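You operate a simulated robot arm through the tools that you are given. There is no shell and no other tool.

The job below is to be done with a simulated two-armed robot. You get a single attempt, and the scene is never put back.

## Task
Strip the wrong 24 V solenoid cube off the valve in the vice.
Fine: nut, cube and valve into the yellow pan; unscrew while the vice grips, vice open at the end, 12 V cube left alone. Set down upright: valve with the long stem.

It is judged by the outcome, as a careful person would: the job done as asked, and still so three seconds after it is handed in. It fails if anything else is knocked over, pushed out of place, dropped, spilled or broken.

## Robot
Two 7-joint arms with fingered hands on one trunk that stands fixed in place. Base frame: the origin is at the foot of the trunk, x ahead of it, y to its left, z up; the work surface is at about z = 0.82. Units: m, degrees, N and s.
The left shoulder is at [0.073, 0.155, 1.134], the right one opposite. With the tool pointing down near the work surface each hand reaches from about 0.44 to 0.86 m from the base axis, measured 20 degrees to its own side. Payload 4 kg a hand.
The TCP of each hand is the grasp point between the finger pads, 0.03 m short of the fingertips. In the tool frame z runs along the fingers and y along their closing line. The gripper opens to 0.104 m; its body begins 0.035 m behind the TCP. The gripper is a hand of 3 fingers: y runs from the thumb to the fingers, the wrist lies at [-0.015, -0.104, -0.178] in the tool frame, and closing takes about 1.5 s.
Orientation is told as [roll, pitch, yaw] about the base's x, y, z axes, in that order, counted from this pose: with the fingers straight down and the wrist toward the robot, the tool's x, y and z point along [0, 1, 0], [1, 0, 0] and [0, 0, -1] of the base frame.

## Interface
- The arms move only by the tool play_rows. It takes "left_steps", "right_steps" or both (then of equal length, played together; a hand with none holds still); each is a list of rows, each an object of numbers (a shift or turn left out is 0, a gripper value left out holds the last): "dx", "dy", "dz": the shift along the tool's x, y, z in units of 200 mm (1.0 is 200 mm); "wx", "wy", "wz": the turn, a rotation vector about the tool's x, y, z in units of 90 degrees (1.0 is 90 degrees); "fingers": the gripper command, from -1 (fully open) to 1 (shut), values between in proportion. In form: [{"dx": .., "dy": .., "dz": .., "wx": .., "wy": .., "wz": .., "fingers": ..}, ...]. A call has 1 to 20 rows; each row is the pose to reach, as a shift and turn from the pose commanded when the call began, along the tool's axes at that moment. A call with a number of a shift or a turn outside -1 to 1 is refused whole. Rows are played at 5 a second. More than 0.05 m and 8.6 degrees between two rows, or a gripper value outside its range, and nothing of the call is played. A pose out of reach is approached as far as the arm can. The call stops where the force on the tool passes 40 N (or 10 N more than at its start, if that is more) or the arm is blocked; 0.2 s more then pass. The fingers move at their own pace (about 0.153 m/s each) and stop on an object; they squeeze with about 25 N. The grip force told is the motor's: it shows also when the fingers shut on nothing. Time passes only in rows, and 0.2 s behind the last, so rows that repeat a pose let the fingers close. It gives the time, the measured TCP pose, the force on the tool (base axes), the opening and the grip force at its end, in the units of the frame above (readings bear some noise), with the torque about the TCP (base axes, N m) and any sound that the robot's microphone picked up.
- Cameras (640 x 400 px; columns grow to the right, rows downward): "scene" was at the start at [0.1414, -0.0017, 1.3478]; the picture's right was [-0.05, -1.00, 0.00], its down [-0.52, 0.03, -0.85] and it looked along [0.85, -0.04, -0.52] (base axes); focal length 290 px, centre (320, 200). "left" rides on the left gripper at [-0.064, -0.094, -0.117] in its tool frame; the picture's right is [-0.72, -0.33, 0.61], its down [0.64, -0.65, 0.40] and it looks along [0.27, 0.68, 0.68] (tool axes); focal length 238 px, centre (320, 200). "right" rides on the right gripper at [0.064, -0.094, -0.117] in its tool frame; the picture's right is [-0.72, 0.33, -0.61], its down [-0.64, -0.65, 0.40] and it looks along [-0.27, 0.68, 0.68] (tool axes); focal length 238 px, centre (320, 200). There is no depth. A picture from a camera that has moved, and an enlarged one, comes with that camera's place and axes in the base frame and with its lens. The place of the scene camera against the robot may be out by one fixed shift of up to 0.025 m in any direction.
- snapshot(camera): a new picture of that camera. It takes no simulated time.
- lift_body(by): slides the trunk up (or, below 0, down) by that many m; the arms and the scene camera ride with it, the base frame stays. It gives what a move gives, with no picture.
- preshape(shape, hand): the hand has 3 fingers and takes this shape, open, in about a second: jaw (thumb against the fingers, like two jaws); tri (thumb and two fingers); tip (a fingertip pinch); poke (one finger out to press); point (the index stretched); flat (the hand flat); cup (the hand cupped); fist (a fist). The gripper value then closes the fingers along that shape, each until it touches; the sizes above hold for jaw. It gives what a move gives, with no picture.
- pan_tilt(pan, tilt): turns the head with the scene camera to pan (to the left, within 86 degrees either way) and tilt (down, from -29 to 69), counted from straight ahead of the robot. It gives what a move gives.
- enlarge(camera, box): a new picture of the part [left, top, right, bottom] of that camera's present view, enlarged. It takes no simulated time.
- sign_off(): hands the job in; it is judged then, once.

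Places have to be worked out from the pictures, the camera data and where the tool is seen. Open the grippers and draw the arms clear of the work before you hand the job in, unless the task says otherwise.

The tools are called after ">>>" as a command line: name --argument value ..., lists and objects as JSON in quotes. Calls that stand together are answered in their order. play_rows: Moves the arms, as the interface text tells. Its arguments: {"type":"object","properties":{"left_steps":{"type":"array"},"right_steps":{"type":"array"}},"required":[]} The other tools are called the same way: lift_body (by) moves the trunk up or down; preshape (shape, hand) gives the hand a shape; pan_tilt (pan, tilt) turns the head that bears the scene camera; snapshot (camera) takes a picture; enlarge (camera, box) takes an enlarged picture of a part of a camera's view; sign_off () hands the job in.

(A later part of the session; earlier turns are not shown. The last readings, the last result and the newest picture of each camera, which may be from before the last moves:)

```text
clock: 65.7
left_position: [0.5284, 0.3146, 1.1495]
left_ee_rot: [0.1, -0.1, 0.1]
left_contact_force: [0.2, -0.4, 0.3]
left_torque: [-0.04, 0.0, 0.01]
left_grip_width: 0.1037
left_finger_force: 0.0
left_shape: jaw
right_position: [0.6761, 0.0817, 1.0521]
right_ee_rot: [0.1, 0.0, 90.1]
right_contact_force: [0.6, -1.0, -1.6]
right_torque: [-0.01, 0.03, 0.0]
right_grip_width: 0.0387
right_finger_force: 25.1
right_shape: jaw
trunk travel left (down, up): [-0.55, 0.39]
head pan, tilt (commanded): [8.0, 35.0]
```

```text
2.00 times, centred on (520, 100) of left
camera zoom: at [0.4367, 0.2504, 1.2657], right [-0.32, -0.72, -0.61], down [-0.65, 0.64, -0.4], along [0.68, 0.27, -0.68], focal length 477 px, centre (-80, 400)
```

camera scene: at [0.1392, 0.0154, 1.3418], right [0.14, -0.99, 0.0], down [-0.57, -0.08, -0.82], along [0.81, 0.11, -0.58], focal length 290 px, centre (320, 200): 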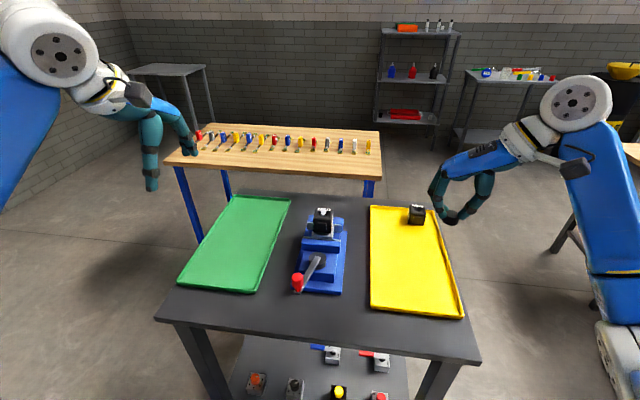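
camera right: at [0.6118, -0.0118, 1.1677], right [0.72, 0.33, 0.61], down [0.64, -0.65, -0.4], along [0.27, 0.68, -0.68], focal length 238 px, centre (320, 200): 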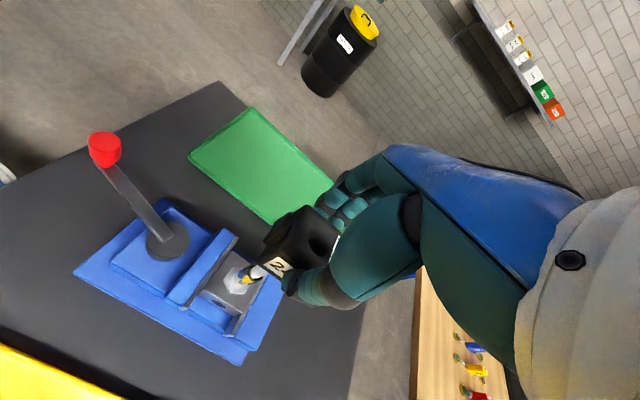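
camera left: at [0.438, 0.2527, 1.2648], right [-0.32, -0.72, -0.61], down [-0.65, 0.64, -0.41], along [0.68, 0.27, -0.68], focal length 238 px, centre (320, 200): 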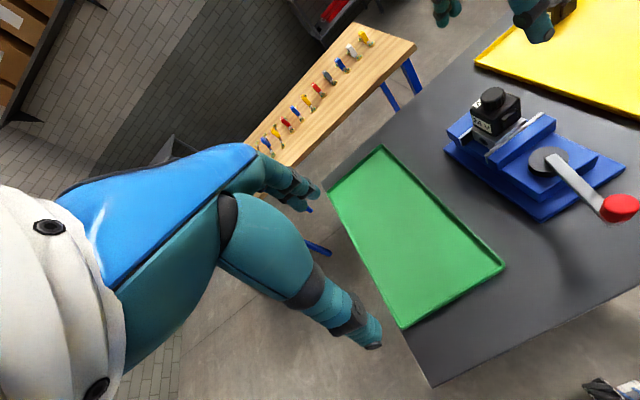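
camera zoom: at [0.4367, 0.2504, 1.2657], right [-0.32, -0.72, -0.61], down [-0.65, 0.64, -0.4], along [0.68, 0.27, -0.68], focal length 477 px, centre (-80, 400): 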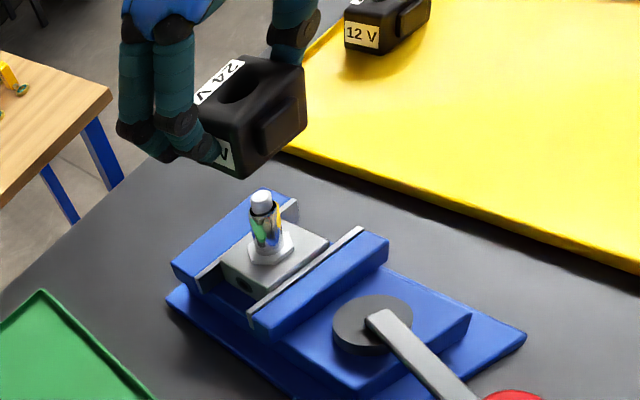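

The cube is fully clear of the stem. I'll carry it at height to above (0.70, −0.165) in the yellow pan, turning the hand back to yaw 0° on the way for a comfortable reach.

>>> play_rows --right_steps '[{"dx": -0.012, "dy": -0.1, "wz": 0.08}, {"dx": -0.024, "dy": -0.2, "wz": 0.16}, {"dx": -0.036, "dy": -0.3, "wz": 0.24}, {"dx": -0.048, "dy": -0.4, "wz": 0.32}, {"dx": -0.06, "dy": -0.5, "wz": 0.4}, {"dx": -0.072, "dy": -0.6, "wz": 0.48}, {"dx": -0.084, "dy": -0.7, "wz": 0.56}, {"dx": -0.096, "dy": -0.8, "wz": 0.64}, {"dx": -0.108, "dy": -0.9, "wz": 0.72}, {"dx": -0.12, "dy": -1.0, "wz": 0.8}]'

>>> play_rows --right_steps '[{"dx": -0.074, "dy": -0.024, "wz": 0.07}, {"dx": -0.148, "dy": -0.048, "wz": 0.14}, {"dx": -0.221, "dy": -0.072, "wz": 0.2}, {"dx": -0.221, "dy": -0.072, "wz": 0.2}]'

>>> snapshot --camera "right"

>>> snapshot --camera "scene"

```text
clock: 67.9
left_position: [0.5284, 0.3126, 1.1498]
left_ee_rot: [0.1, -0.2, 0.1]
left_contact_force: [-0.8, -0.7, 0.2]
left_torque: [0.02, -0.03, 0.0]
left_grip_width: 0.1037
left_finger_force: 0.1
left_shape: jaw
right_position: [0.6993, -0.1183, 1.0517]
right_ee_rot: [0.1, 0.0, 17.9]
right_contact_force: [0.1, 0.6, -1.6]
right_torque: [0.0, -0.01, 0.01]
right_grip_width: 0.0384
right_finger_force: 25.1
right_shape: jaw
trunk travel left (down, up): [-0.55, 0.39]
head pan, tilt (commanded): [8.0, 35.0]
```

```text
clock: 68.9
left_position: [0.5289, 0.3148, 1.1493]
left_ee_rot: [-0.2, -0.1, 0.0]
left_contact_force: [-1.2, -0.3, 0.5]
left_torque: [-0.02, -0.01, 0.03]
left_grip_width: 0.1037
left_finger_force: 0.0
left_shape: jaw
right_position: [0.6988, -0.1657, 1.0512]
right_ee_rot: [0.0, -0.1, 0.0]
right_contact_force: [-0.7, -0.5, -2.3]
right_torque: [-0.02, 0.02, 0.02]
right_grip_width: 0.0385
right_finger_force: 24.9
right_shape: jaw
trunk travel left (down, up): [-0.55, 0.39]
head pan, tilt (commanded): [8.0, 35.0]
```

```text
taken
camera right: at [0.6044, -0.1012, 1.1684], right [0.33, -0.72, 0.61], down [-0.65, -0.64, -0.4], along [0.68, -0.27, -0.68], focal length 238 px, centre (320, 200)
```

right: 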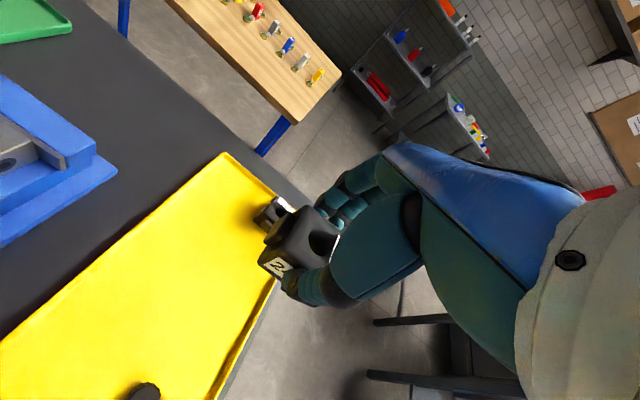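

```text
taken
camera scene: at [0.1396, 0.016, 1.3417], right [0.14, -0.99, 0.0], down [-0.57, -0.08, -0.82], along [0.81, 0.11, -0.58], focal length 290 px, centre (320, 200)
```

scene: 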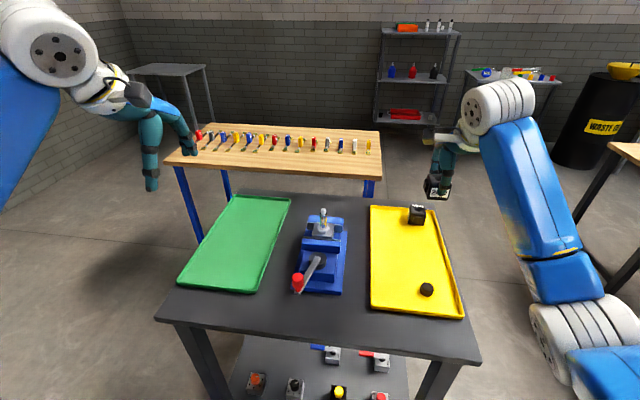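

Cube is above (0.70, −0.166), clear of the nut and of the 12 V cube. I'll descend to about 1.5 cm above the floor, then slowly to contact.

>>> play_rows --right_steps '[{"dz": 0.15}, {"dz": 0.3}, {"dz": 0.45}, {"dz": 0.6}, {"dz": 0.72}, {"dz": 0.8}, {"dz": 0.85}, {"dz": 0.85}]'

>>> play_rows --right_steps '[{"dz": 0.01}, {"dz": 0.02}, {"dz": 0.03}, {"dz": 0.04}, {"dz": 0.05}]'

>>> snapshot --camera "right"

>>> enlarge --camera "scene" --box '[350, 180, 480, 320]'

```text
clock: 70.7
left_position: [0.5284, 0.314, 1.1492]
left_ee_rot: [0.0, -0.1, 0.2]
left_contact_force: [-0.2, 0.1, 1.3]
left_torque: [0.01, -0.02, 0.04]
left_grip_width: 0.1037
left_finger_force: 0.1
left_shape: jaw
right_position: [0.6996, -0.1654, 0.8821]
right_ee_rot: [0.0, 0.0, 0.2]
right_contact_force: [0.1, 0.5, -1.5]
right_torque: [0.0, 0.03, 0.0]
right_grip_width: 0.0384
right_finger_force: 24.9
right_shape: jaw
trunk travel left (down, up): [-0.55, 0.39]
head pan, tilt (commanded): [8.0, 35.0]
```

```text
clock: 71.9
left_position: [0.5285, 0.3141, 1.1493]
left_ee_rot: [0.0, 0.0, 0.2]
left_contact_force: [-0.4, -0.9, -0.5]
left_torque: [0.01, 0.0, 0.0]
left_grip_width: 0.1041
left_finger_force: 0.1
left_shape: jaw
right_position: [0.7007, -0.166, 0.8724]
right_ee_rot: [0.0, 0.0, 0.0]
right_contact_force: [0.3, 0.0, -1.0]
right_torque: [-0.01, -0.01, 0.0]
right_grip_width: 0.0385
right_finger_force: 25.1
right_shape: jaw
trunk travel left (down, up): [-0.55, 0.39]
head pan, tilt (commanded): [8.0, 35.0]
```

```text
taken
camera right: at [0.6055, -0.1012, 0.9883], right [0.33, -0.72, 0.61], down [-0.65, -0.64, -0.4], along [0.68, -0.27, -0.68], focal length 238 px, centre (320, 200)
```

right: 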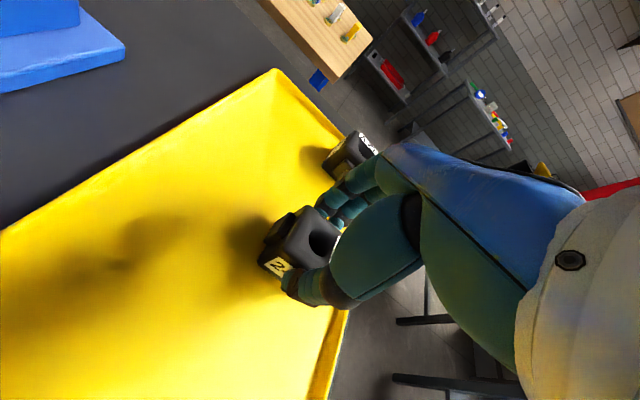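

```text
2.86 times, centred on (415, 250) of scene
camera zoom: at [0.1389, 0.016, 1.3418], right [0.14, -0.99, 0.0], down [-0.57, -0.08, -0.82], along [0.81, 0.11, -0.58], focal length 828 px, centre (49, 57)
```

zoom: 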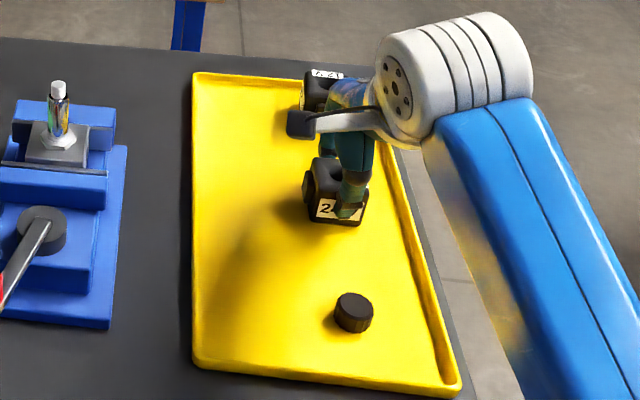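

No contact yet at 0.872; the fingers have several centimetres to the 12 V cube. I'll keep lowering in small steps.

>>> play_rows --right_steps '[{"dz": 0.01}, {"dz": 0.02}, {"dz": 0.03}, {"dz": 0.04}]'

```text
clock: 72.9
left_position: [0.5255, 0.313, 1.1524]
left_ee_rot: [0.0, -0.3, 0.2]
left_contact_force: [-1.0, 0.6, -0.5]
left_torque: [-0.01, 0.02, 0.01]
left_grip_width: 0.1036
left_finger_force: 0.0
left_shape: jaw
right_position: [0.6996, -0.1643, 0.8702]
right_ee_rot: [0.1, -0.7, 0.0]
right_contact_force: [2.9, -3.6, 27.4]
right_torque: [-0.09, -0.08, -0.07]
right_grip_width: 0.0399
right_finger_force: 25.1
right_shape: jaw
trunk travel left (down, up): [-0.55, 0.39]
head pan, tilt (commanded): [8.0, 35.0]
```

Contact: the cube is on the floor and I'm pressing 27 N. I'll back off about 5 mm of command to relieve that, then open the fingers and rise.

>>> play_rows --right_steps '[{"dz": -0.015}, {"dz": -0.025}, {"dz": -0.025}]'

```text
clock: 73.7
left_position: [0.5265, 0.314, 1.15]
left_ee_rot: [0.0, -0.1, 0.1]
left_contact_force: [0.5, -0.4, 0.2]
left_torque: [0.0, -0.03, -0.02]
left_grip_width: 0.1039
left_finger_force: 0.1
left_shape: jaw
right_position: [0.6991, -0.1637, 0.8696]
right_ee_rot: [0.1, -0.2, 0.0]
right_contact_force: [5.8, -3.4, 20.5]
right_torque: [-0.09, -0.28, -0.1]
right_grip_width: 0.04
right_finger_force: 24.7
right_shape: jaw
trunk travel left (down, up): [-0.55, 0.39]
head pan, tilt (commanded): [8.0, 35.0]
```

Still 20 N up; I'll ease up a little further before opening.

>>> play_rows --right_steps '[{"dz": -0.01}, {"dz": -0.015}, {"dz": -0.015}]'

>>> enlarge --camera "right" --box '[220, 130, 400, 320]'

>>> enlarge --camera "scene" --box '[380, 200, 460, 280]'

```text
clock: 74.5
left_position: [0.5281, 0.3132, 1.1503]
left_ee_rot: [0.1, -0.2, 0.1]
left_contact_force: [0.3, 0.7, -0.1]
left_torque: [0.01, -0.01, 0.02]
left_grip_width: 0.1039
left_finger_force: 0.1
left_shape: jaw
right_position: [0.6999, -0.1642, 0.871]
right_ee_rot: [0.0, 0.0, 0.1]
right_contact_force: [1.9, -0.9, 8.0]
right_torque: [-0.04, -0.22, 0.01]
right_grip_width: 0.0398
right_finger_force: 24.9
right_shape: jaw
trunk travel left (down, up): [-0.55, 0.39]
head pan, tilt (commanded): [8.0, 35.0]
```

```text
2.11 times, centred on (310, 225) of right
camera zoom: at [0.6043, -0.1007, 0.9876], right [0.33, -0.72, 0.61], down [-0.65, -0.64, -0.4], along [0.68, -0.27, -0.68], focal length 502 px, centre (341, 147)
```

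zoom: 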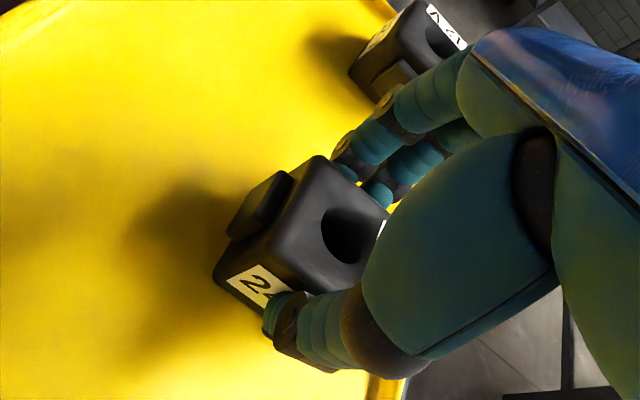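

```text
5.00 times, centred on (420, 240) of scene
camera zoom: at [0.1376, 0.0163, 1.3419], right [0.14, -0.99, 0.0], down [-0.57, -0.08, -0.82], along [0.81, 0.11, -0.58], focal length 1450 px, centre (-180, 0)
```

zoom: 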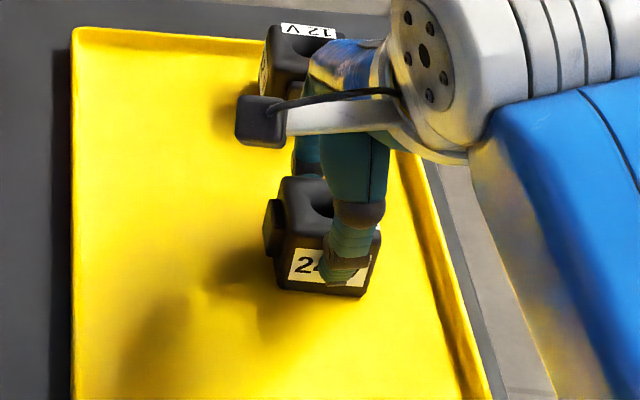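

Load is down to 8 N and the cube sits flat on the pan. I'll open about 1.2 cm per side and rise straight up.

>>> play_rows --right_steps '[{"dz": -0.005, "fingers": 0.0}, {"dz": -0.005, "fingers": -0.23}, {"dz": -0.005, "fingers": -0.23}, {"dz": -0.05}, {"dz": -0.12}, {"dz": -0.22}, {"dz": -0.4}, {"dz": -0.6}, {"dz": -0.8}, {"dz": -0.95}]'

>>> snapshot --camera "right"

>>> enlarge --camera "scene" --box '[270, 190, 470, 330]'

>>> enlarge --camera "left" --box '[440, 60, 640, 220]'

```text
clock: 76.7
left_position: [0.5284, 0.315, 1.1492]
left_ee_rot: [0.1, -0.1, 0.1]
left_contact_force: [-1.0, 0.2, 0.1]
left_torque: [0.0, -0.05, 0.0]
left_grip_width: 0.1036
left_finger_force: 0.0
left_shape: jaw
right_position: [0.7015, -0.1636, 1.0607]
right_ee_rot: [0.0, 0.0, 0.0]
right_contact_force: [0.1, 0.0, -0.2]
right_torque: [0.01, 0.01, -0.02]
right_grip_width: 0.0636
right_finger_force: 0.1
right_shape: jaw
trunk travel left (down, up): [-0.55, 0.39]
head pan, tilt (commanded): [8.0, 35.0]
```

```text
taken
camera right: at [0.606, -0.1007, 1.1771], right [0.33, -0.72, 0.61], down [-0.65, -0.64, -0.4], along [0.68, -0.27, -0.68], focal length 238 px, centre (320, 200)
```

right: 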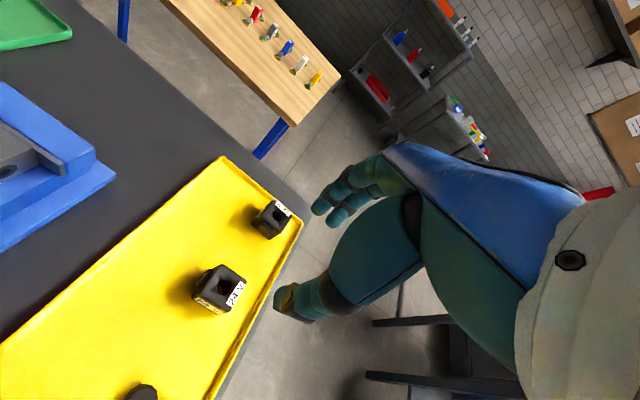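

```text
2.86 times, centred on (370, 260) of scene
camera zoom: at [0.1388, 0.0165, 1.3418], right [0.14, -0.99, 0.0], down [-0.57, -0.08, -0.82], along [0.81, 0.11, -0.58], focal length 828 px, centre (177, 29)
```

zoom: 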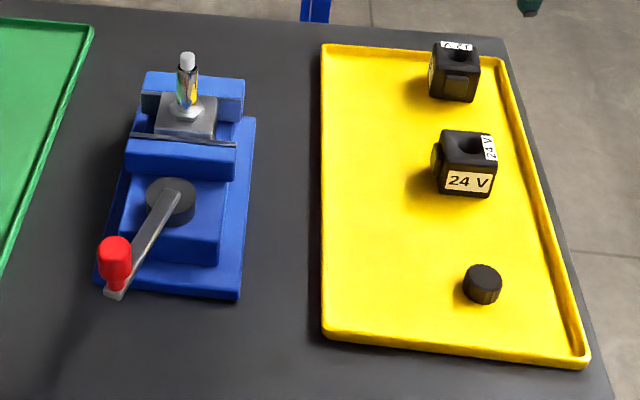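

```text
2.50 times, centred on (540, 140) of left
camera zoom: at [0.4359, 0.2507, 1.2659], right [-0.32, -0.72, -0.61], down [-0.65, 0.64, -0.41], along [0.68, 0.27, -0.68], focal length 596 px, centre (-230, 350)
```

zoom: 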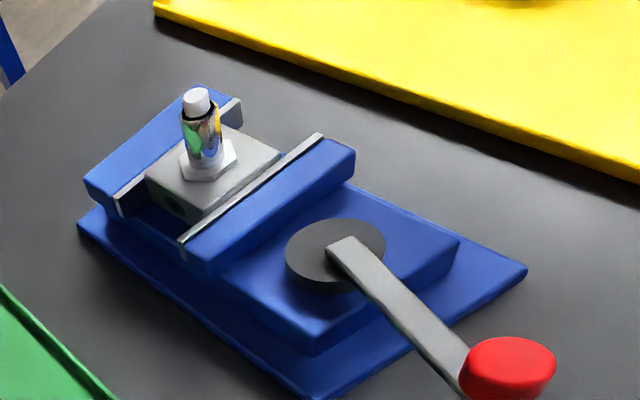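

The 24 V cube stands flat in the pan and only the bare valve is left in the vice. Before touching the lever I'll look closely at how the valve block sits in the jaws and at the lever and knob.

>>> enlarge --camera "left" --box '[450, 80, 550, 150]'

>>> enlarge --camera "scene" --box '[285, 195, 365, 300]'

>>> enlarge --camera "right" --box '[0, 80, 130, 250]'

```text
5.71 times, centred on (500, 115) of left
camera zoom: at [0.4359, 0.2507, 1.2659], right [-0.32, -0.72, -0.61], down [-0.65, 0.64, -0.41], along [0.68, 0.27, -0.68], focal length 1362 px, centre (-709, 686)
```

zoom: 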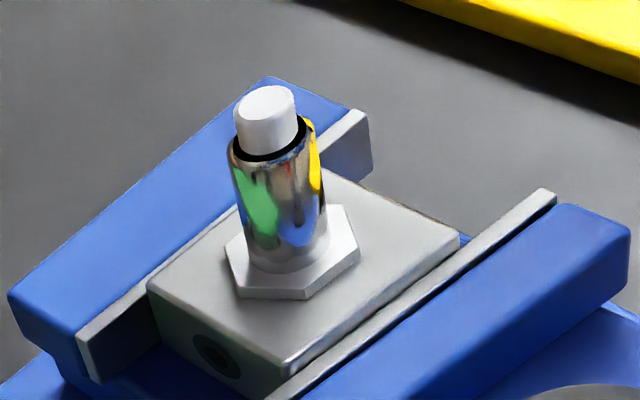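

```text
3.81 times, centred on (325, 248) of scene
camera zoom: at [0.1388, 0.0165, 1.3418], right [0.14, -0.99, 0.0], down [-0.57, -0.08, -0.82], along [0.81, 0.11, -0.58], focal length 1105 px, centre (301, 19)
```

zoom: 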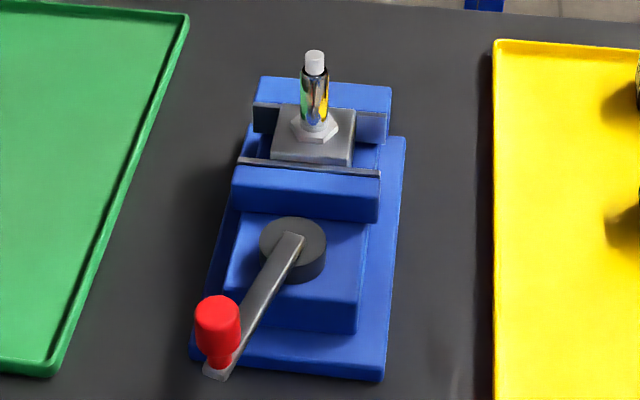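

```text
2.35 times, centred on (65, 165) of right
camera zoom: at [0.606, -0.1007, 1.1771], right [0.33, -0.72, 0.61], down [-0.65, -0.64, -0.4], along [0.68, -0.27, -0.68], focal length 561 px, centre (920, 282)
```

zoom: 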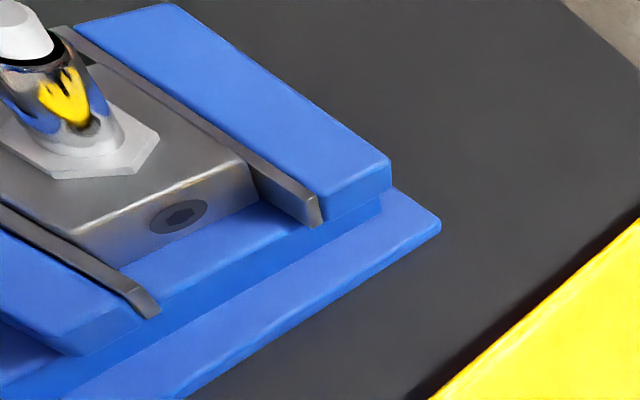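

The valve block rests on the vice bed, so it will not fall when the jaws open. The red knob is near (0.499, 0.105), centre z ≈ 0.915; I'll bring the left hand above it, yawed −45°, for a closer look.

>>> play_rows --left_steps '[{"dx": -0.1, "dy": -0.016, "dz": 0.03, "wz": 0.055}, {"dx": -0.2, "dy": -0.032, "dz": 0.06, "wz": 0.11}, {"dx": -0.3, "dy": -0.048, "dz": 0.09, "wz": 0.165}, {"dx": -0.4, "dy": -0.064, "dz": 0.12, "wz": 0.22}, {"dx": -0.5, "dy": -0.08, "dz": 0.15, "wz": 0.275}, {"dx": -0.6, "dy": -0.096, "dz": 0.18, "wz": 0.33}, {"dx": -0.7, "dy": -0.112, "dz": 0.21, "wz": 0.385}, {"dx": -0.8, "dy": -0.128, "dz": 0.24, "wz": 0.44}, {"dx": -0.9, "dy": -0.145, "dz": 0.27, "wz": 0.5}, {"dx": -0.9, "dy": -0.145, "dz": 0.27, "wz": 0.5}]'

>>> snapshot --camera "left"

>>> snapshot --camera "scene"

```text
clock: 78.9
left_position: [0.4988, 0.1342, 1.0941]
left_ee_rot: [0.0, -0.1, -45.0]
left_contact_force: [0.2, -0.1, -0.2]
left_torque: [-0.01, 0.02, 0.01]
left_grip_width: 0.1034
left_finger_force: 0.1
left_shape: jaw
right_position: [0.7013, -0.1651, 1.0615]
right_ee_rot: [0.0, 0.0, 0.1]
right_contact_force: [0.0, -0.5, 0.1]
right_torque: [0.01, 0.0, 0.0]
right_grip_width: 0.0636
right_finger_force: 0.1
right_shape: jaw
trunk travel left (down, up): [-0.55, 0.39]
head pan, tilt (commanded): [8.0, 35.0]
```

```text
taken
camera left: at [0.3898, 0.1552, 1.2108], right [-0.74, -0.28, -0.62], down [-0.01, 0.91, -0.4], along [0.68, -0.29, -0.68], focal length 238 px, centre (320, 200)
```

left: 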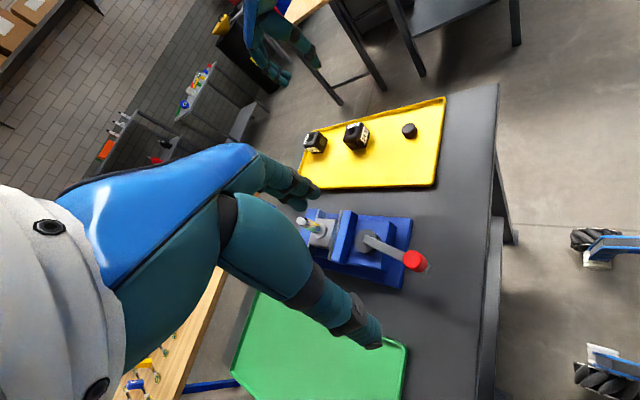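

```text
taken
camera scene: at [0.1391, 0.0156, 1.3418], right [0.14, -0.99, 0.0], down [-0.57, -0.08, -0.82], along [0.81, 0.11, -0.58], focal length 290 px, centre (320, 200)
```

scene: 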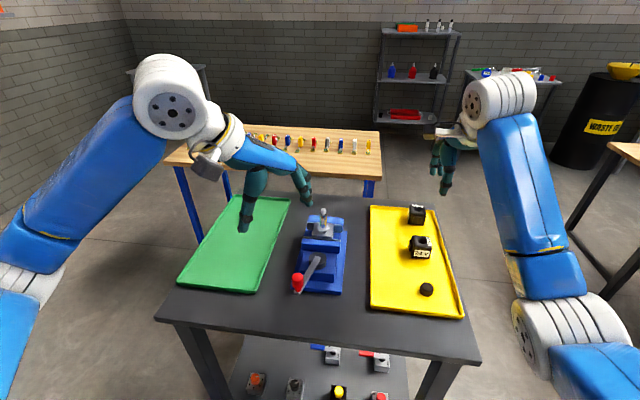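

Good view of the knob. I'll enlarge it to measure its position and height.

>>> enlarge --camera "left" --box '[280, 200, 460, 310]'

>>> enlarge --camera "left" --box '[350, 220, 450, 290]'

```text
3.56 times, centred on (370, 255) of left
camera zoom: at [0.3898, 0.1552, 1.2108], right [-0.74, -0.28, -0.62], down [-0.01, 0.91, -0.4], along [0.68, -0.29, -0.68], focal length 848 px, centre (142, 4)
```

zoom: 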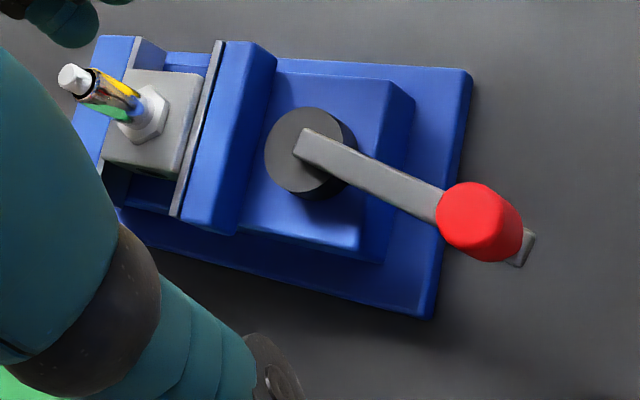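

```text
5.71 times, centred on (400, 255) of left
camera zoom: at [0.3898, 0.1552, 1.2108], right [-0.74, -0.28, -0.62], down [-0.01, 0.91, -0.4], along [0.68, -0.29, -0.68], focal length 1362 px, centre (-137, -114)
```

zoom: 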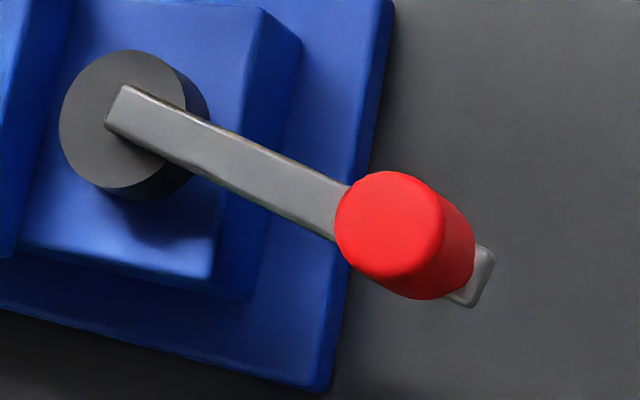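

The knob is about 2.2 cm across with its top at (0.499, 0.107, 0.928); the pivot is at (0.593, 0.083). I'll move the left hand over it, then descend to TCP 0.938 with the tips above the lever bar.

>>> play_rows --left_steps '[{"dx": -0.03, "dy": 0.03, "dz": 0.05, "fingers": -0.35}, {"dx": -0.06, "dy": 0.06, "dz": 0.15}, {"dx": -0.0955, "dy": 0.0955, "dz": 0.3}, {"dx": -0.0955, "dy": 0.0955, "dz": 0.4}, {"dx": -0.0955, "dy": 0.0955, "dz": 0.4}]'

>>> enlarge --camera "left" --box '[240, 160, 440, 300]'

>>> enlarge --camera "scene" --box '[210, 180, 370, 310]'

```text
clock: 80.1
left_position: [0.4986, 0.106, 1.015]
left_ee_rot: [0.0, -0.1, -45.0]
left_contact_force: [-0.1, -0.1, -0.2]
left_torque: [0.0, 0.0, 0.0]
left_grip_width: 0.0706
left_finger_force: 0.0
left_shape: jaw
right_position: [0.7003, -0.1652, 1.0586]
right_ee_rot: [0.0, 0.1, 0.0]
right_contact_force: [0.2, -0.2, -0.2]
right_torque: [-0.03, 0.0, 0.02]
right_grip_width: 0.0637
right_finger_force: 0.1
right_shape: jaw
trunk travel left (down, up): [-0.55, 0.39]
head pan, tilt (commanded): [8.0, 35.0]
```

```text
2.86 times, centred on (340, 230) of left
camera zoom: at [0.3887, 0.1274, 1.1304], right [-0.74, -0.28, -0.62], down [-0.01, 0.91, -0.4], along [0.68, -0.29, -0.68], focal length 681 px, centre (263, 114)
```

zoom: 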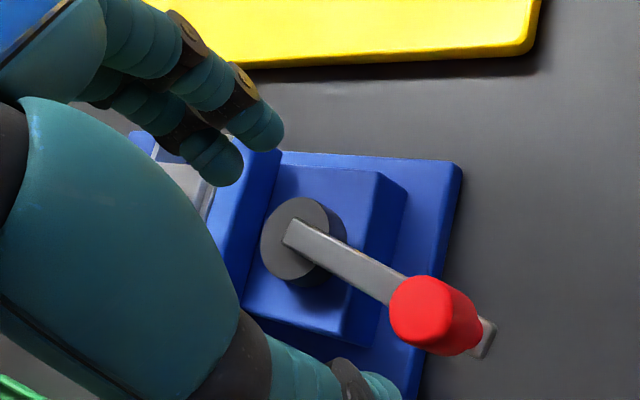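

```text
3.08 times, centred on (290, 245) of scene
camera zoom: at [0.1391, 0.0155, 1.3418], right [0.14, -0.99, 0.0], down [-0.57, -0.08, -0.82], along [0.81, 0.11, -0.58], focal length 892 px, centre (412, 62)
```

zoom: 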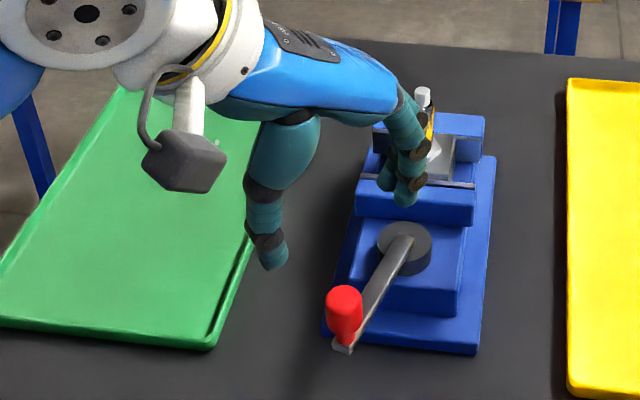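

The knob lies exactly under the grip centre at (0.498, 0.107). I'll descend and close on the knob.

>>> play_rows --left_steps '[{"dz": 0.1}, {"dz": 0.2}, {"dz": 0.3}, {"dz": 0.36}, {"dz": 0.385}, {"dz": 0.385}]'

>>> enlarge --camera "left" --box '[240, 160, 440, 300]'

>>> enlarge --camera "scene" --box '[210, 180, 370, 310]'

```text
clock: 81.5
left_position: [0.5011, 0.1076, 0.9376]
left_ee_rot: [0.2, 0.0, -45.0]
left_contact_force: [-0.6, -0.7, 0.3]
left_torque: [0.01, -0.03, -0.04]
left_grip_width: 0.0705
left_finger_force: 0.1
left_shape: jaw
right_position: [0.7017, -0.1639, 1.0586]
right_ee_rot: [-0.1, -0.1, 0.0]
right_contact_force: [0.3, -0.7, 0.0]
right_torque: [-0.01, 0.0, -0.01]
right_grip_width: 0.0637
right_finger_force: 0.1
right_shape: jaw
trunk travel left (down, up): [-0.55, 0.39]
head pan, tilt (commanded): [8.0, 35.0]
```

```text
2.86 times, centred on (340, 230) of left
camera zoom: at [0.3902, 0.1282, 1.0547], right [-0.74, -0.28, -0.61], down [-0.01, 0.91, -0.4], along [0.68, -0.29, -0.68], focal length 681 px, centre (263, 114)
```

zoom: 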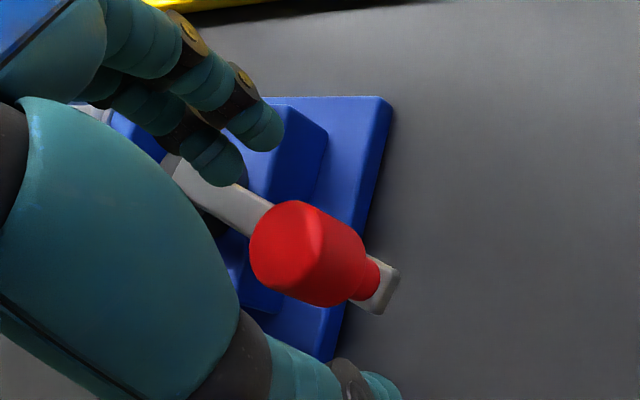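

```text
3.08 times, centred on (290, 245) of scene
camera zoom: at [0.1391, 0.0155, 1.3418], right [0.14, -0.99, 0.0], down [-0.57, -0.08, -0.82], along [0.81, 0.11, -0.58], focal length 892 px, centre (412, 62)
```

zoom: 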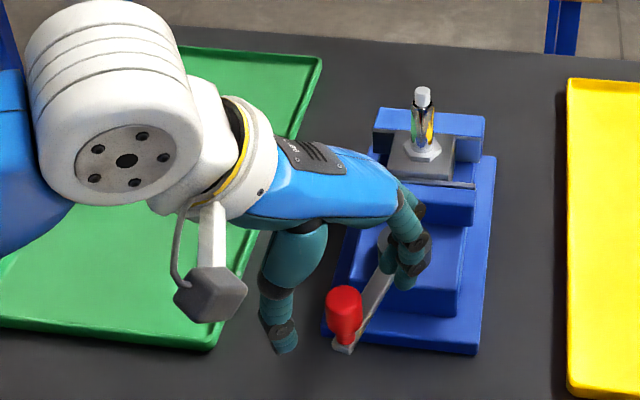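

The knob stands between thumb and fingers with the tips above the lever bar. I'll close on it.

>>> play_rows --left_steps '[{"fingers": 0.2}, {"fingers": 0.5}, {"fingers": 1}, {"fingers": 1}, {"fingers": 1}]'

>>> enlarge --camera "left" --box '[240, 160, 440, 300]'

>>> enlarge --camera "scene" --box '[210, 180, 370, 310]'

```text
clock: 82.7
left_position: [0.5011, 0.1068, 0.9382]
left_ee_rot: [0.0, 0.0, -44.9]
left_contact_force: [0.3, 0.3, -1.2]
left_torque: [-0.03, -0.02, -0.05]
left_grip_width: 0.0135
left_finger_force: 24.6
left_shape: jaw
right_position: [0.7015, -0.1656, 1.0604]
right_ee_rot: [0.0, 0.0, 0.0]
right_contact_force: [-0.3, -0.1, 0.6]
right_torque: [0.02, 0.01, 0.0]
right_grip_width: 0.0635
right_finger_force: 0.2
right_shape: jaw
trunk travel left (down, up): [-0.55, 0.39]
head pan, tilt (commanded): [8.0, 35.0]
```

```text
2.86 times, centred on (340, 230) of left
camera zoom: at [0.3905, 0.1282, 1.0548], right [-0.74, -0.28, -0.61], down [-0.01, 0.91, -0.4], along [0.67, -0.29, -0.68], focal length 681 px, centre (263, 114)
```

zoom: 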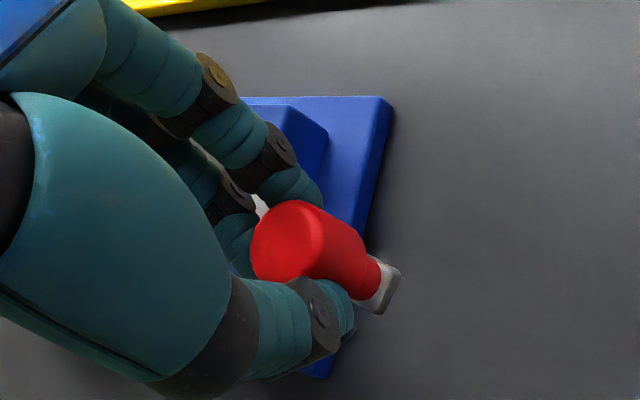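

```text
3.08 times, centred on (290, 245) of scene
camera zoom: at [0.1396, 0.0156, 1.3417], right [0.14, -0.99, 0.0], down [-0.57, -0.08, -0.82], along [0.81, 0.11, -0.58], focal length 892 px, centre (412, 62)
```

zoom: 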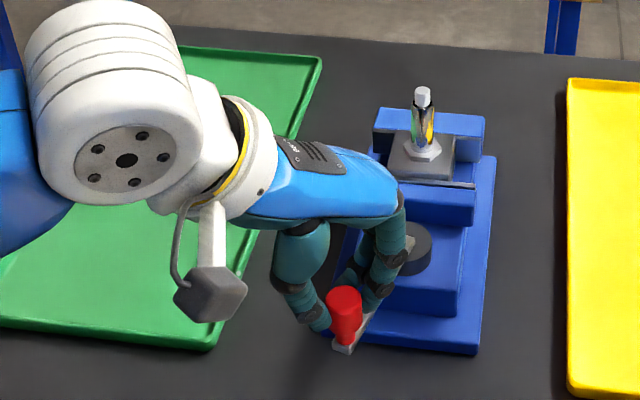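

The knob is held firmly. I'll nudge it about 6 mm counter-clockwise along its arc to feel whether that direction opens the vice.

>>> play_rows --left_steps '[{"dx": -0.0125, "dy": 0.008}, {"dx": -0.025, "dy": 0.016}, {"dx": -0.025, "dy": 0.016}]'

```text
clock: 83.5
left_position: [0.5003, 0.1037, 0.9385]
left_ee_rot: [0.1, -0.1, -44.8]
left_contact_force: [2.8, 9.4, -0.3]
left_torque: [0.24, -0.07, 0.06]
left_grip_width: 0.013
left_finger_force: 24.9
left_shape: jaw
right_position: [0.7023, -0.1617, 1.0591]
right_ee_rot: [-0.1, 0.0, 0.0]
right_contact_force: [0.3, -0.6, 0.4]
right_torque: [0.02, -0.04, -0.01]
right_grip_width: 0.0634
right_finger_force: 0.2
right_shape: jaw
trunk travel left (down, up): [-0.55, 0.39]
head pan, tilt (commanded): [8.0, 35.0]
```

It resists with 9 N after 3 mm. I'll try the same nudge clockwise for comparison.

>>> play_rows --left_steps '[{"dx": 0.0125, "dy": -0.008}, {"dx": 0.025, "dy": -0.016}, {"dx": 0.0375, "dy": -0.02}, {"dx": 0.05, "dy": -0.026}, {"dx": 0.05, "dy": -0.026}]'

```text
clock: 84.7
left_position: [0.5029, 0.1089, 0.9397]
left_ee_rot: [0.1, 0.0, -45.0]
left_contact_force: [-4.3, -3.7, -3.0]
left_torque: [-0.18, 0.04, -0.11]
left_grip_width: 0.0127
left_finger_force: 25.6
left_shape: jaw
right_position: [0.7006, -0.166, 1.059]
right_ee_rot: [0.1, 0.0, 0.1]
right_contact_force: [0.0, -0.1, -0.5]
right_torque: [0.01, -0.02, 0.01]
right_grip_width: 0.0638
right_finger_force: 0.1
right_shape: jaw
trunk travel left (down, up): [-0.55, 0.39]
head pan, tilt (commanded): [8.0, 35.0]
```

Both are inconclusive so far. I'll push further clockwise, about 10 mm along the arc, watching whether the knob keeps moving or the force builds.

>>> play_rows --left_steps '[{"dx": 0.02, "dy": -0.01}, {"dx": 0.035, "dy": -0.018}, {"dx": 0.05, "dy": -0.025}, {"dx": 0.05, "dy": -0.025}]'

>>> enlarge --camera "left" --box '[240, 160, 440, 300]'

>>> enlarge --camera "scene" --box '[210, 180, 370, 310]'

```text
clock: 85.7
left_position: [0.5056, 0.1208, 0.9383]
left_ee_rot: [0.1, 0.1, -44.9]
left_contact_force: [-5.5, -4.5, -5.4]
left_torque: [-0.13, 0.08, -0.13]
left_grip_width: 0.0126
left_finger_force: 24.6
left_shape: jaw
right_position: [0.7018, -0.1662, 1.061]
right_ee_rot: [0.1, 0.0, 0.0]
right_contact_force: [-0.1, 0.2, 0.4]
right_torque: [0.0, -0.01, -0.01]
right_grip_width: 0.0638
right_finger_force: 0.1
right_shape: jaw
trunk travel left (down, up): [-0.55, 0.39]
head pan, tilt (commanded): [8.0, 35.0]
```

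```text
2.86 times, centred on (340, 230) of left
camera zoom: at [0.3954, 0.1421, 1.055], right [-0.74, -0.28, -0.62], down [-0.01, 0.92, -0.4], along [0.68, -0.29, -0.68], focal length 681 px, centre (263, 114)
```

zoom: 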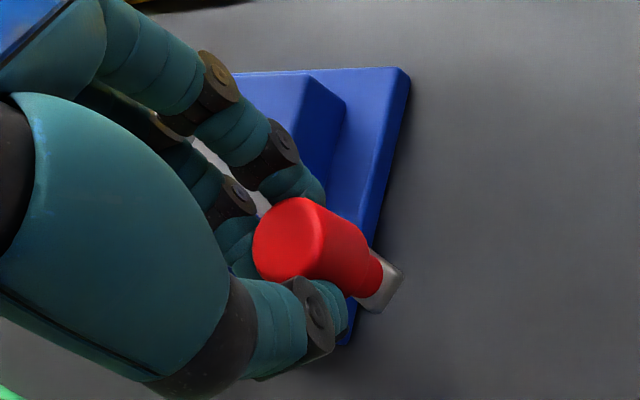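

```text
3.08 times, centred on (290, 245) of scene
camera zoom: at [0.1384, 0.0141, 1.3418], right [0.14, -0.99, 0.0], down [-0.57, -0.08, -0.82], along [0.81, 0.11, -0.58], focal length 892 px, centre (412, 62)
```

zoom: 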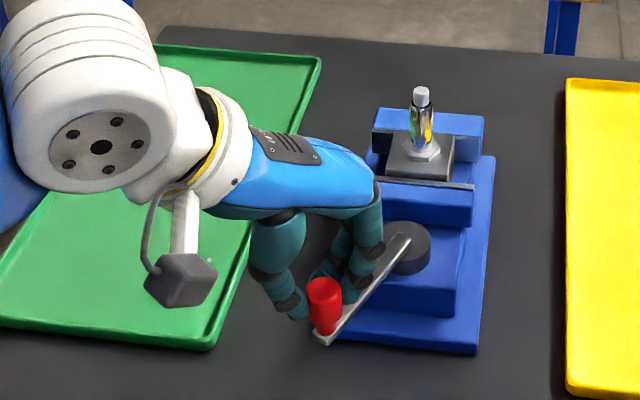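

The knob moves clockwise with a steady, light drag of about 7 N, so that direction is free. I'll follow the arc a further 25° and check whether the jaw is backing off.

>>> play_rows --left_steps '[{"dx": 0.02, "dy": -0.009}, {"dx": 0.042, "dy": -0.0173}, {"dx": 0.062, "dy": -0.022}, {"dx": 0.0827, "dy": -0.0262}, {"dx": 0.103, "dy": -0.029}, {"dx": 0.1237, "dy": -0.0318}, {"dx": 0.145, "dy": -0.0325}, {"dx": 0.1655, "dy": -0.0332}, {"dx": 0.186, "dy": -0.0325}, {"dx": 0.2072, "dy": -0.0318}, {"dx": 0.2072, "dy": -0.0318}]'

>>> enlarge --camera "left" --box '[240, 160, 440, 300]'

>>> enlarge --camera "scene" --box '[210, 180, 370, 310]'

```text
clock: 88.1
left_position: [0.5292, 0.1552, 0.9379]
left_ee_rot: [0.2, 0.0, -44.9]
left_contact_force: [-2.9, -7.1, -5.2]
left_torque: [-0.28, 0.07, -0.18]
left_grip_width: 0.0115
left_finger_force: 24.8
left_shape: jaw
right_position: [0.7017, -0.167, 1.0598]
right_ee_rot: [0.2, 0.0, 0.0]
right_contact_force: [0.3, -0.2, 0.1]
right_torque: [0.02, 0.02, 0.02]
right_grip_width: 0.0635
right_finger_force: 0.0
right_shape: jaw
trunk travel left (down, up): [-0.55, 0.39]
head pan, tilt (commanded): [8.0, 35.0]
```

```text
2.86 times, centred on (340, 230) of left
camera zoom: at [0.4203, 0.1761, 1.0546], right [-0.74, -0.28, -0.62], down [-0.01, 0.92, -0.4], along [0.68, -0.29, -0.68], focal length 681 px, centre (263, 114)
```

zoom: 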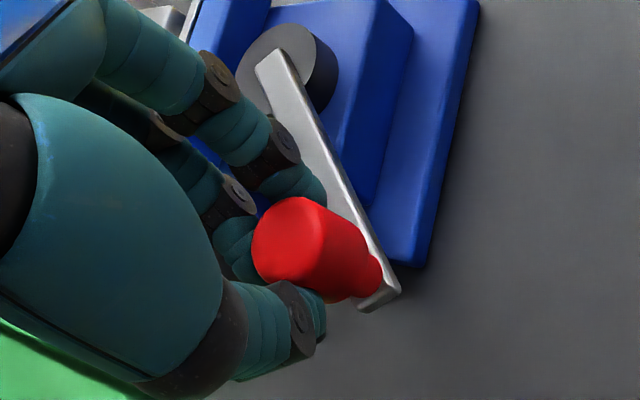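

```text
3.08 times, centred on (290, 245) of scene
camera zoom: at [0.1394, 0.0135, 1.3417], right [0.14, -0.99, 0.0], down [-0.57, -0.08, -0.82], along [0.81, 0.11, -0.58], focal length 892 px, centre (412, 62)
```

zoom: 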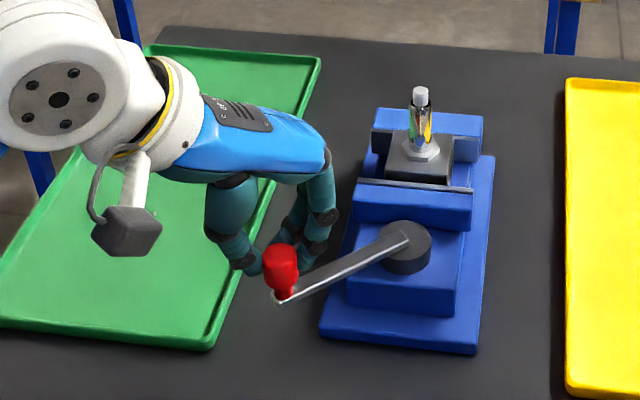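

The jaw's steel edge has shifted toward the robot by several pixels, so clockwise opens the vice. I'll continue the arc to lever angle 90°, letting the hand turn partly with it.

>>> play_rows --left_steps '[{"dx": 0.02, "dy": 0.003, "wz": 0.022}, {"dx": 0.041, "dy": 0.0057, "wz": 0.045}, {"dx": 0.0615, "dy": 0.01, "wz": 0.067}, {"dx": 0.082, "dy": 0.0149, "wz": 0.09}, {"dx": 0.102, "dy": 0.021, "wz": 0.112}, {"dx": 0.1217, "dy": 0.0269, "wz": 0.135}, {"dx": 0.141, "dy": 0.035, "wz": 0.157}, {"dx": 0.1598, "dy": 0.0431, "wz": 0.18}, {"dx": 0.178, "dy": 0.053, "wz": 0.2}, {"dx": 0.197, "dy": 0.0626, "wz": 0.22}, {"dx": 0.215, "dy": 0.0735, "wz": 0.245}, {"dx": 0.232, "dy": 0.0849, "wz": 0.27}, {"dx": 0.249, "dy": 0.0975, "wz": 0.29}, {"dx": 0.265, "dy": 0.1103, "wz": 0.31}, {"dx": 0.281, "dy": 0.124, "wz": 0.33}, {"dx": 0.296, "dy": 0.1382, "wz": 0.35}, {"dx": 0.296, "dy": 0.1382, "wz": 0.35}]'

>>> enlarge --camera "left" --box '[240, 160, 440, 300]'

>>> enlarge --camera "scene" --box '[210, 180, 370, 310]'

```text
clock: 91.7
left_position: [0.5915, 0.1774, 0.9383]
left_ee_rot: [0.2, 0.2, -76.4]
left_contact_force: [-6.2, -5.5, -9.0]
left_torque: [-0.24, 0.19, -0.22]
left_grip_width: 0.0111
left_finger_force: 24.7
left_shape: jaw
right_position: [0.701, -0.1658, 1.0596]
right_ee_rot: [0.1, 0.0, 0.1]
right_contact_force: [-0.3, 0.4, 0.2]
right_torque: [0.01, 0.02, -0.01]
right_grip_width: 0.0634
right_finger_force: 0.0
right_shape: jaw
trunk travel left (down, up): [-0.55, 0.39]
head pan, tilt (commanded): [8.0, 35.0]
```

```text
2.86 times, centred on (340, 230) of left
camera zoom: at [0.5089, 0.2541, 1.055], right [-0.77, 0.15, -0.61], down [0.47, 0.79, -0.4], along [0.42, -0.6, -0.68], focal length 681 px, centre (263, 114)
```

zoom: 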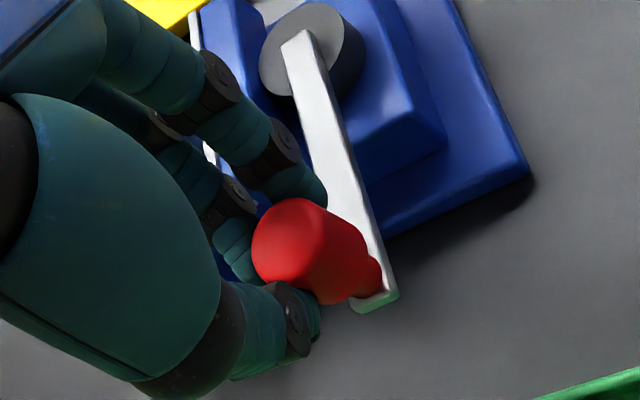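

```text
3.08 times, centred on (290, 245) of scene
camera zoom: at [0.1395, 0.0141, 1.3417], right [0.14, -0.99, 0.0], down [-0.57, -0.08, -0.82], along [0.81, 0.11, -0.58], focal length 892 px, centre (412, 62)
```

zoom: 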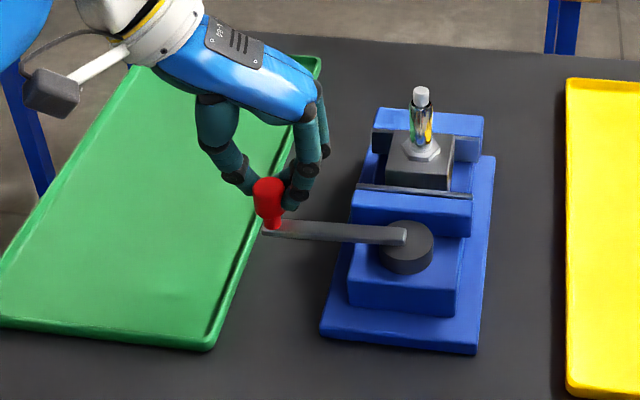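

The jaw is clearly backing off and the valve stays upright on the bed. I'll continue clockwise another 15–20° to look for the end stop.

>>> play_rows --left_steps '[{"dx": 0.02, "dy": 0.0055}, {"dx": 0.0399, "dy": 0.0117}, {"dx": 0.0594, "dy": 0.019}, {"dx": 0.0789, "dy": 0.0268}, {"dx": 0.0976, "dy": 0.036}, {"dx": 0.1162, "dy": 0.0451}, {"dx": 0.134, "dy": 0.0558}, {"dx": 0.1521, "dy": 0.0666}, {"dx": 0.1521, "dy": 0.0666}]'

>>> enlarge --camera "left" --box '[240, 160, 440, 300]'

>>> enlarge --camera "scene" --box '[210, 180, 370, 310]'

```text
clock: 93.7
left_position: [0.6252, 0.1736, 0.9389]
left_ee_rot: [0.1, 0.0, -76.4]
left_contact_force: [-1.0, -0.3, -0.2]
left_torque: [-0.02, 0.0, -0.01]
left_grip_width: 0.0102
left_finger_force: 24.9
left_shape: jaw
right_position: [0.7013, -0.1651, 1.0614]
right_ee_rot: [0.1, 0.0, -0.1]
right_contact_force: [1.0, -0.7, 0.8]
right_torque: [0.0, 0.0, 0.0]
right_grip_width: 0.0634
right_finger_force: 0.0
right_shape: jaw
trunk travel left (down, up): [-0.55, 0.39]
head pan, tilt (commanded): [8.0, 35.0]
```

```text
2.86 times, centred on (340, 230) of left
camera zoom: at [0.5423, 0.2495, 1.0552], right [-0.77, 0.15, -0.61], down [0.47, 0.79, -0.4], along [0.42, -0.6, -0.68], focal length 681 px, centre (263, 114)
```

zoom: 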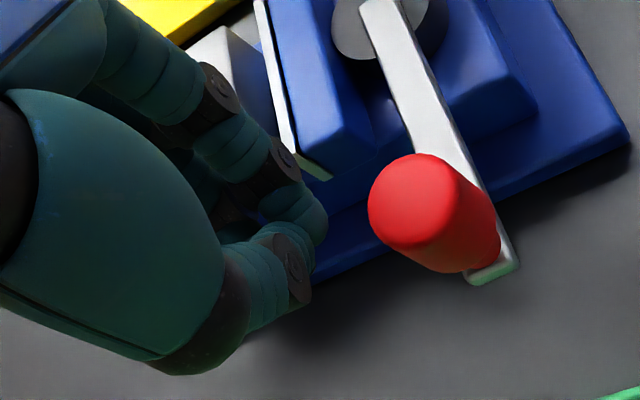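

```text
3.08 times, centred on (290, 245) of scene
camera zoom: at [0.1394, 0.0156, 1.3418], right [0.14, -0.99, 0.0], down [-0.57, -0.08, -0.82], along [0.81, 0.11, -0.58], focal length 892 px, centre (412, 62)
```

zoom: 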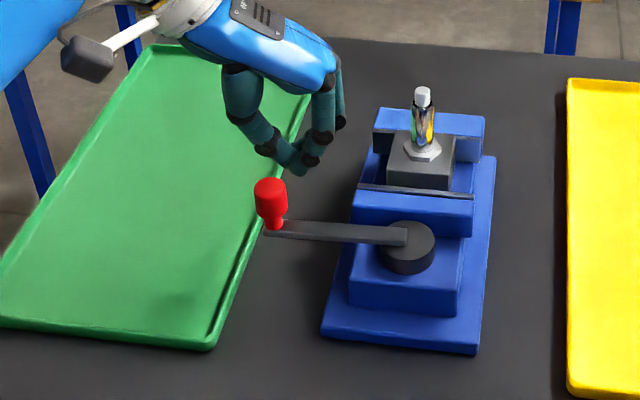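

The fingers slid off the knob at about 90°, so it either reached its stop or my sideways pull was too weak. The knob is near (0.588, 0.181); I'll rise, turn the hand so the thumb is on the −x side, and regrip for a firmer push.

>>> play_rows --left_steps '[{"dz": -0.12}, {"dz": -0.25, "fingers": -0.35}, {"dz": -0.32, "wz": -0.09}, {"dx": -0.03, "dy": -0.01, "dz": -0.32, "wz": -0.18}, {"dx": -0.06, "dy": -0.025, "dz": -0.32, "wz": -0.27}, {"dx": -0.09, "dy": -0.04, "dz": -0.32, "wz": -0.36}, {"dx": -0.12, "dy": -0.05, "dz": -0.32, "wz": -0.45}, {"dx": -0.15, "dy": -0.06, "dz": -0.32, "wz": -0.54}, {"dx": -0.172, "dy": -0.075, "dz": -0.32, "wz": -0.63}, {"dx": -0.172, "dy": -0.075, "dz": -0.32, "wz": -0.72}, {"dx": -0.172, "dy": -0.075, "dz": -0.32, "wz": -0.78}, {"dx": -0.172, "dy": -0.075, "dz": -0.32, "wz": -0.78}]'

>>> snapshot --camera "left"

>>> enlarge --camera "scene" --box '[210, 180, 370, 310]'

```text
clock: 96.3
left_position: [0.5873, 0.1795, 1.0044]
left_ee_rot: [0.0, -0.1, -6.1]
left_contact_force: [-0.4, -0.2, 0.5]
left_torque: [0.05, 0.04, -0.01]
left_grip_width: 0.0698
left_finger_force: 0.0
left_shape: jaw
right_position: [0.702, -0.165, 1.0604]
right_ee_rot: [0.0, 0.0, 0.0]
right_contact_force: [1.0, 0.1, 0.2]
right_torque: [-0.03, 0.0, -0.03]
right_grip_width: 0.0635
right_finger_force: 0.0
right_shape: jaw
trunk travel left (down, up): [-0.55, 0.39]
head pan, tilt (commanded): [8.0, 35.0]
```

```text
taken
camera left: at [0.4883, 0.1264, 1.1193], right [-0.4, -0.68, -0.61], down [-0.58, 0.71, -0.41], along [0.71, 0.19, -0.68], focal length 238 px, centre (320, 200)
```

left: 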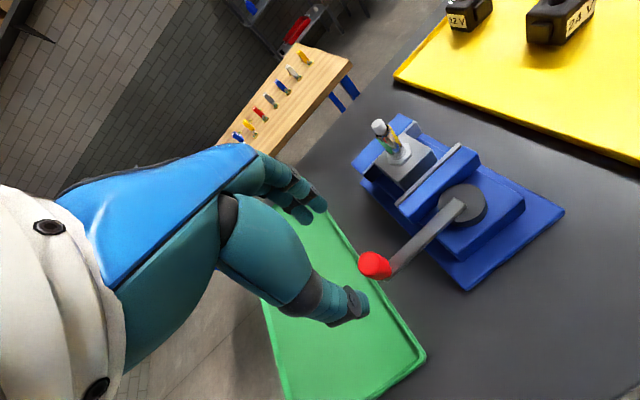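

```text
3.08 times, centred on (290, 245) of scene
camera zoom: at [0.1392, 0.0156, 1.3418], right [0.14, -0.99, 0.0], down [-0.57, -0.08, -0.82], along [0.81, 0.11, -0.58], focal length 892 px, centre (412, 62)
```

zoom: 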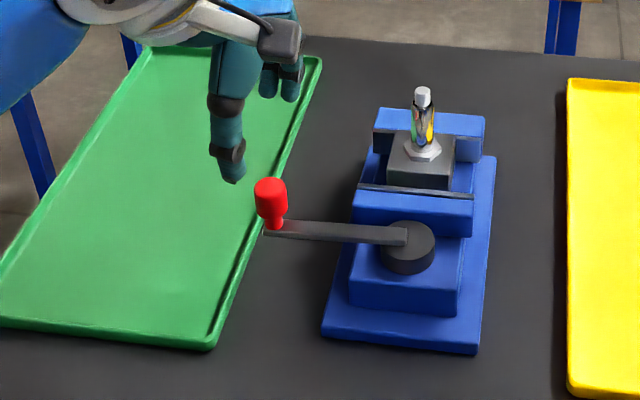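

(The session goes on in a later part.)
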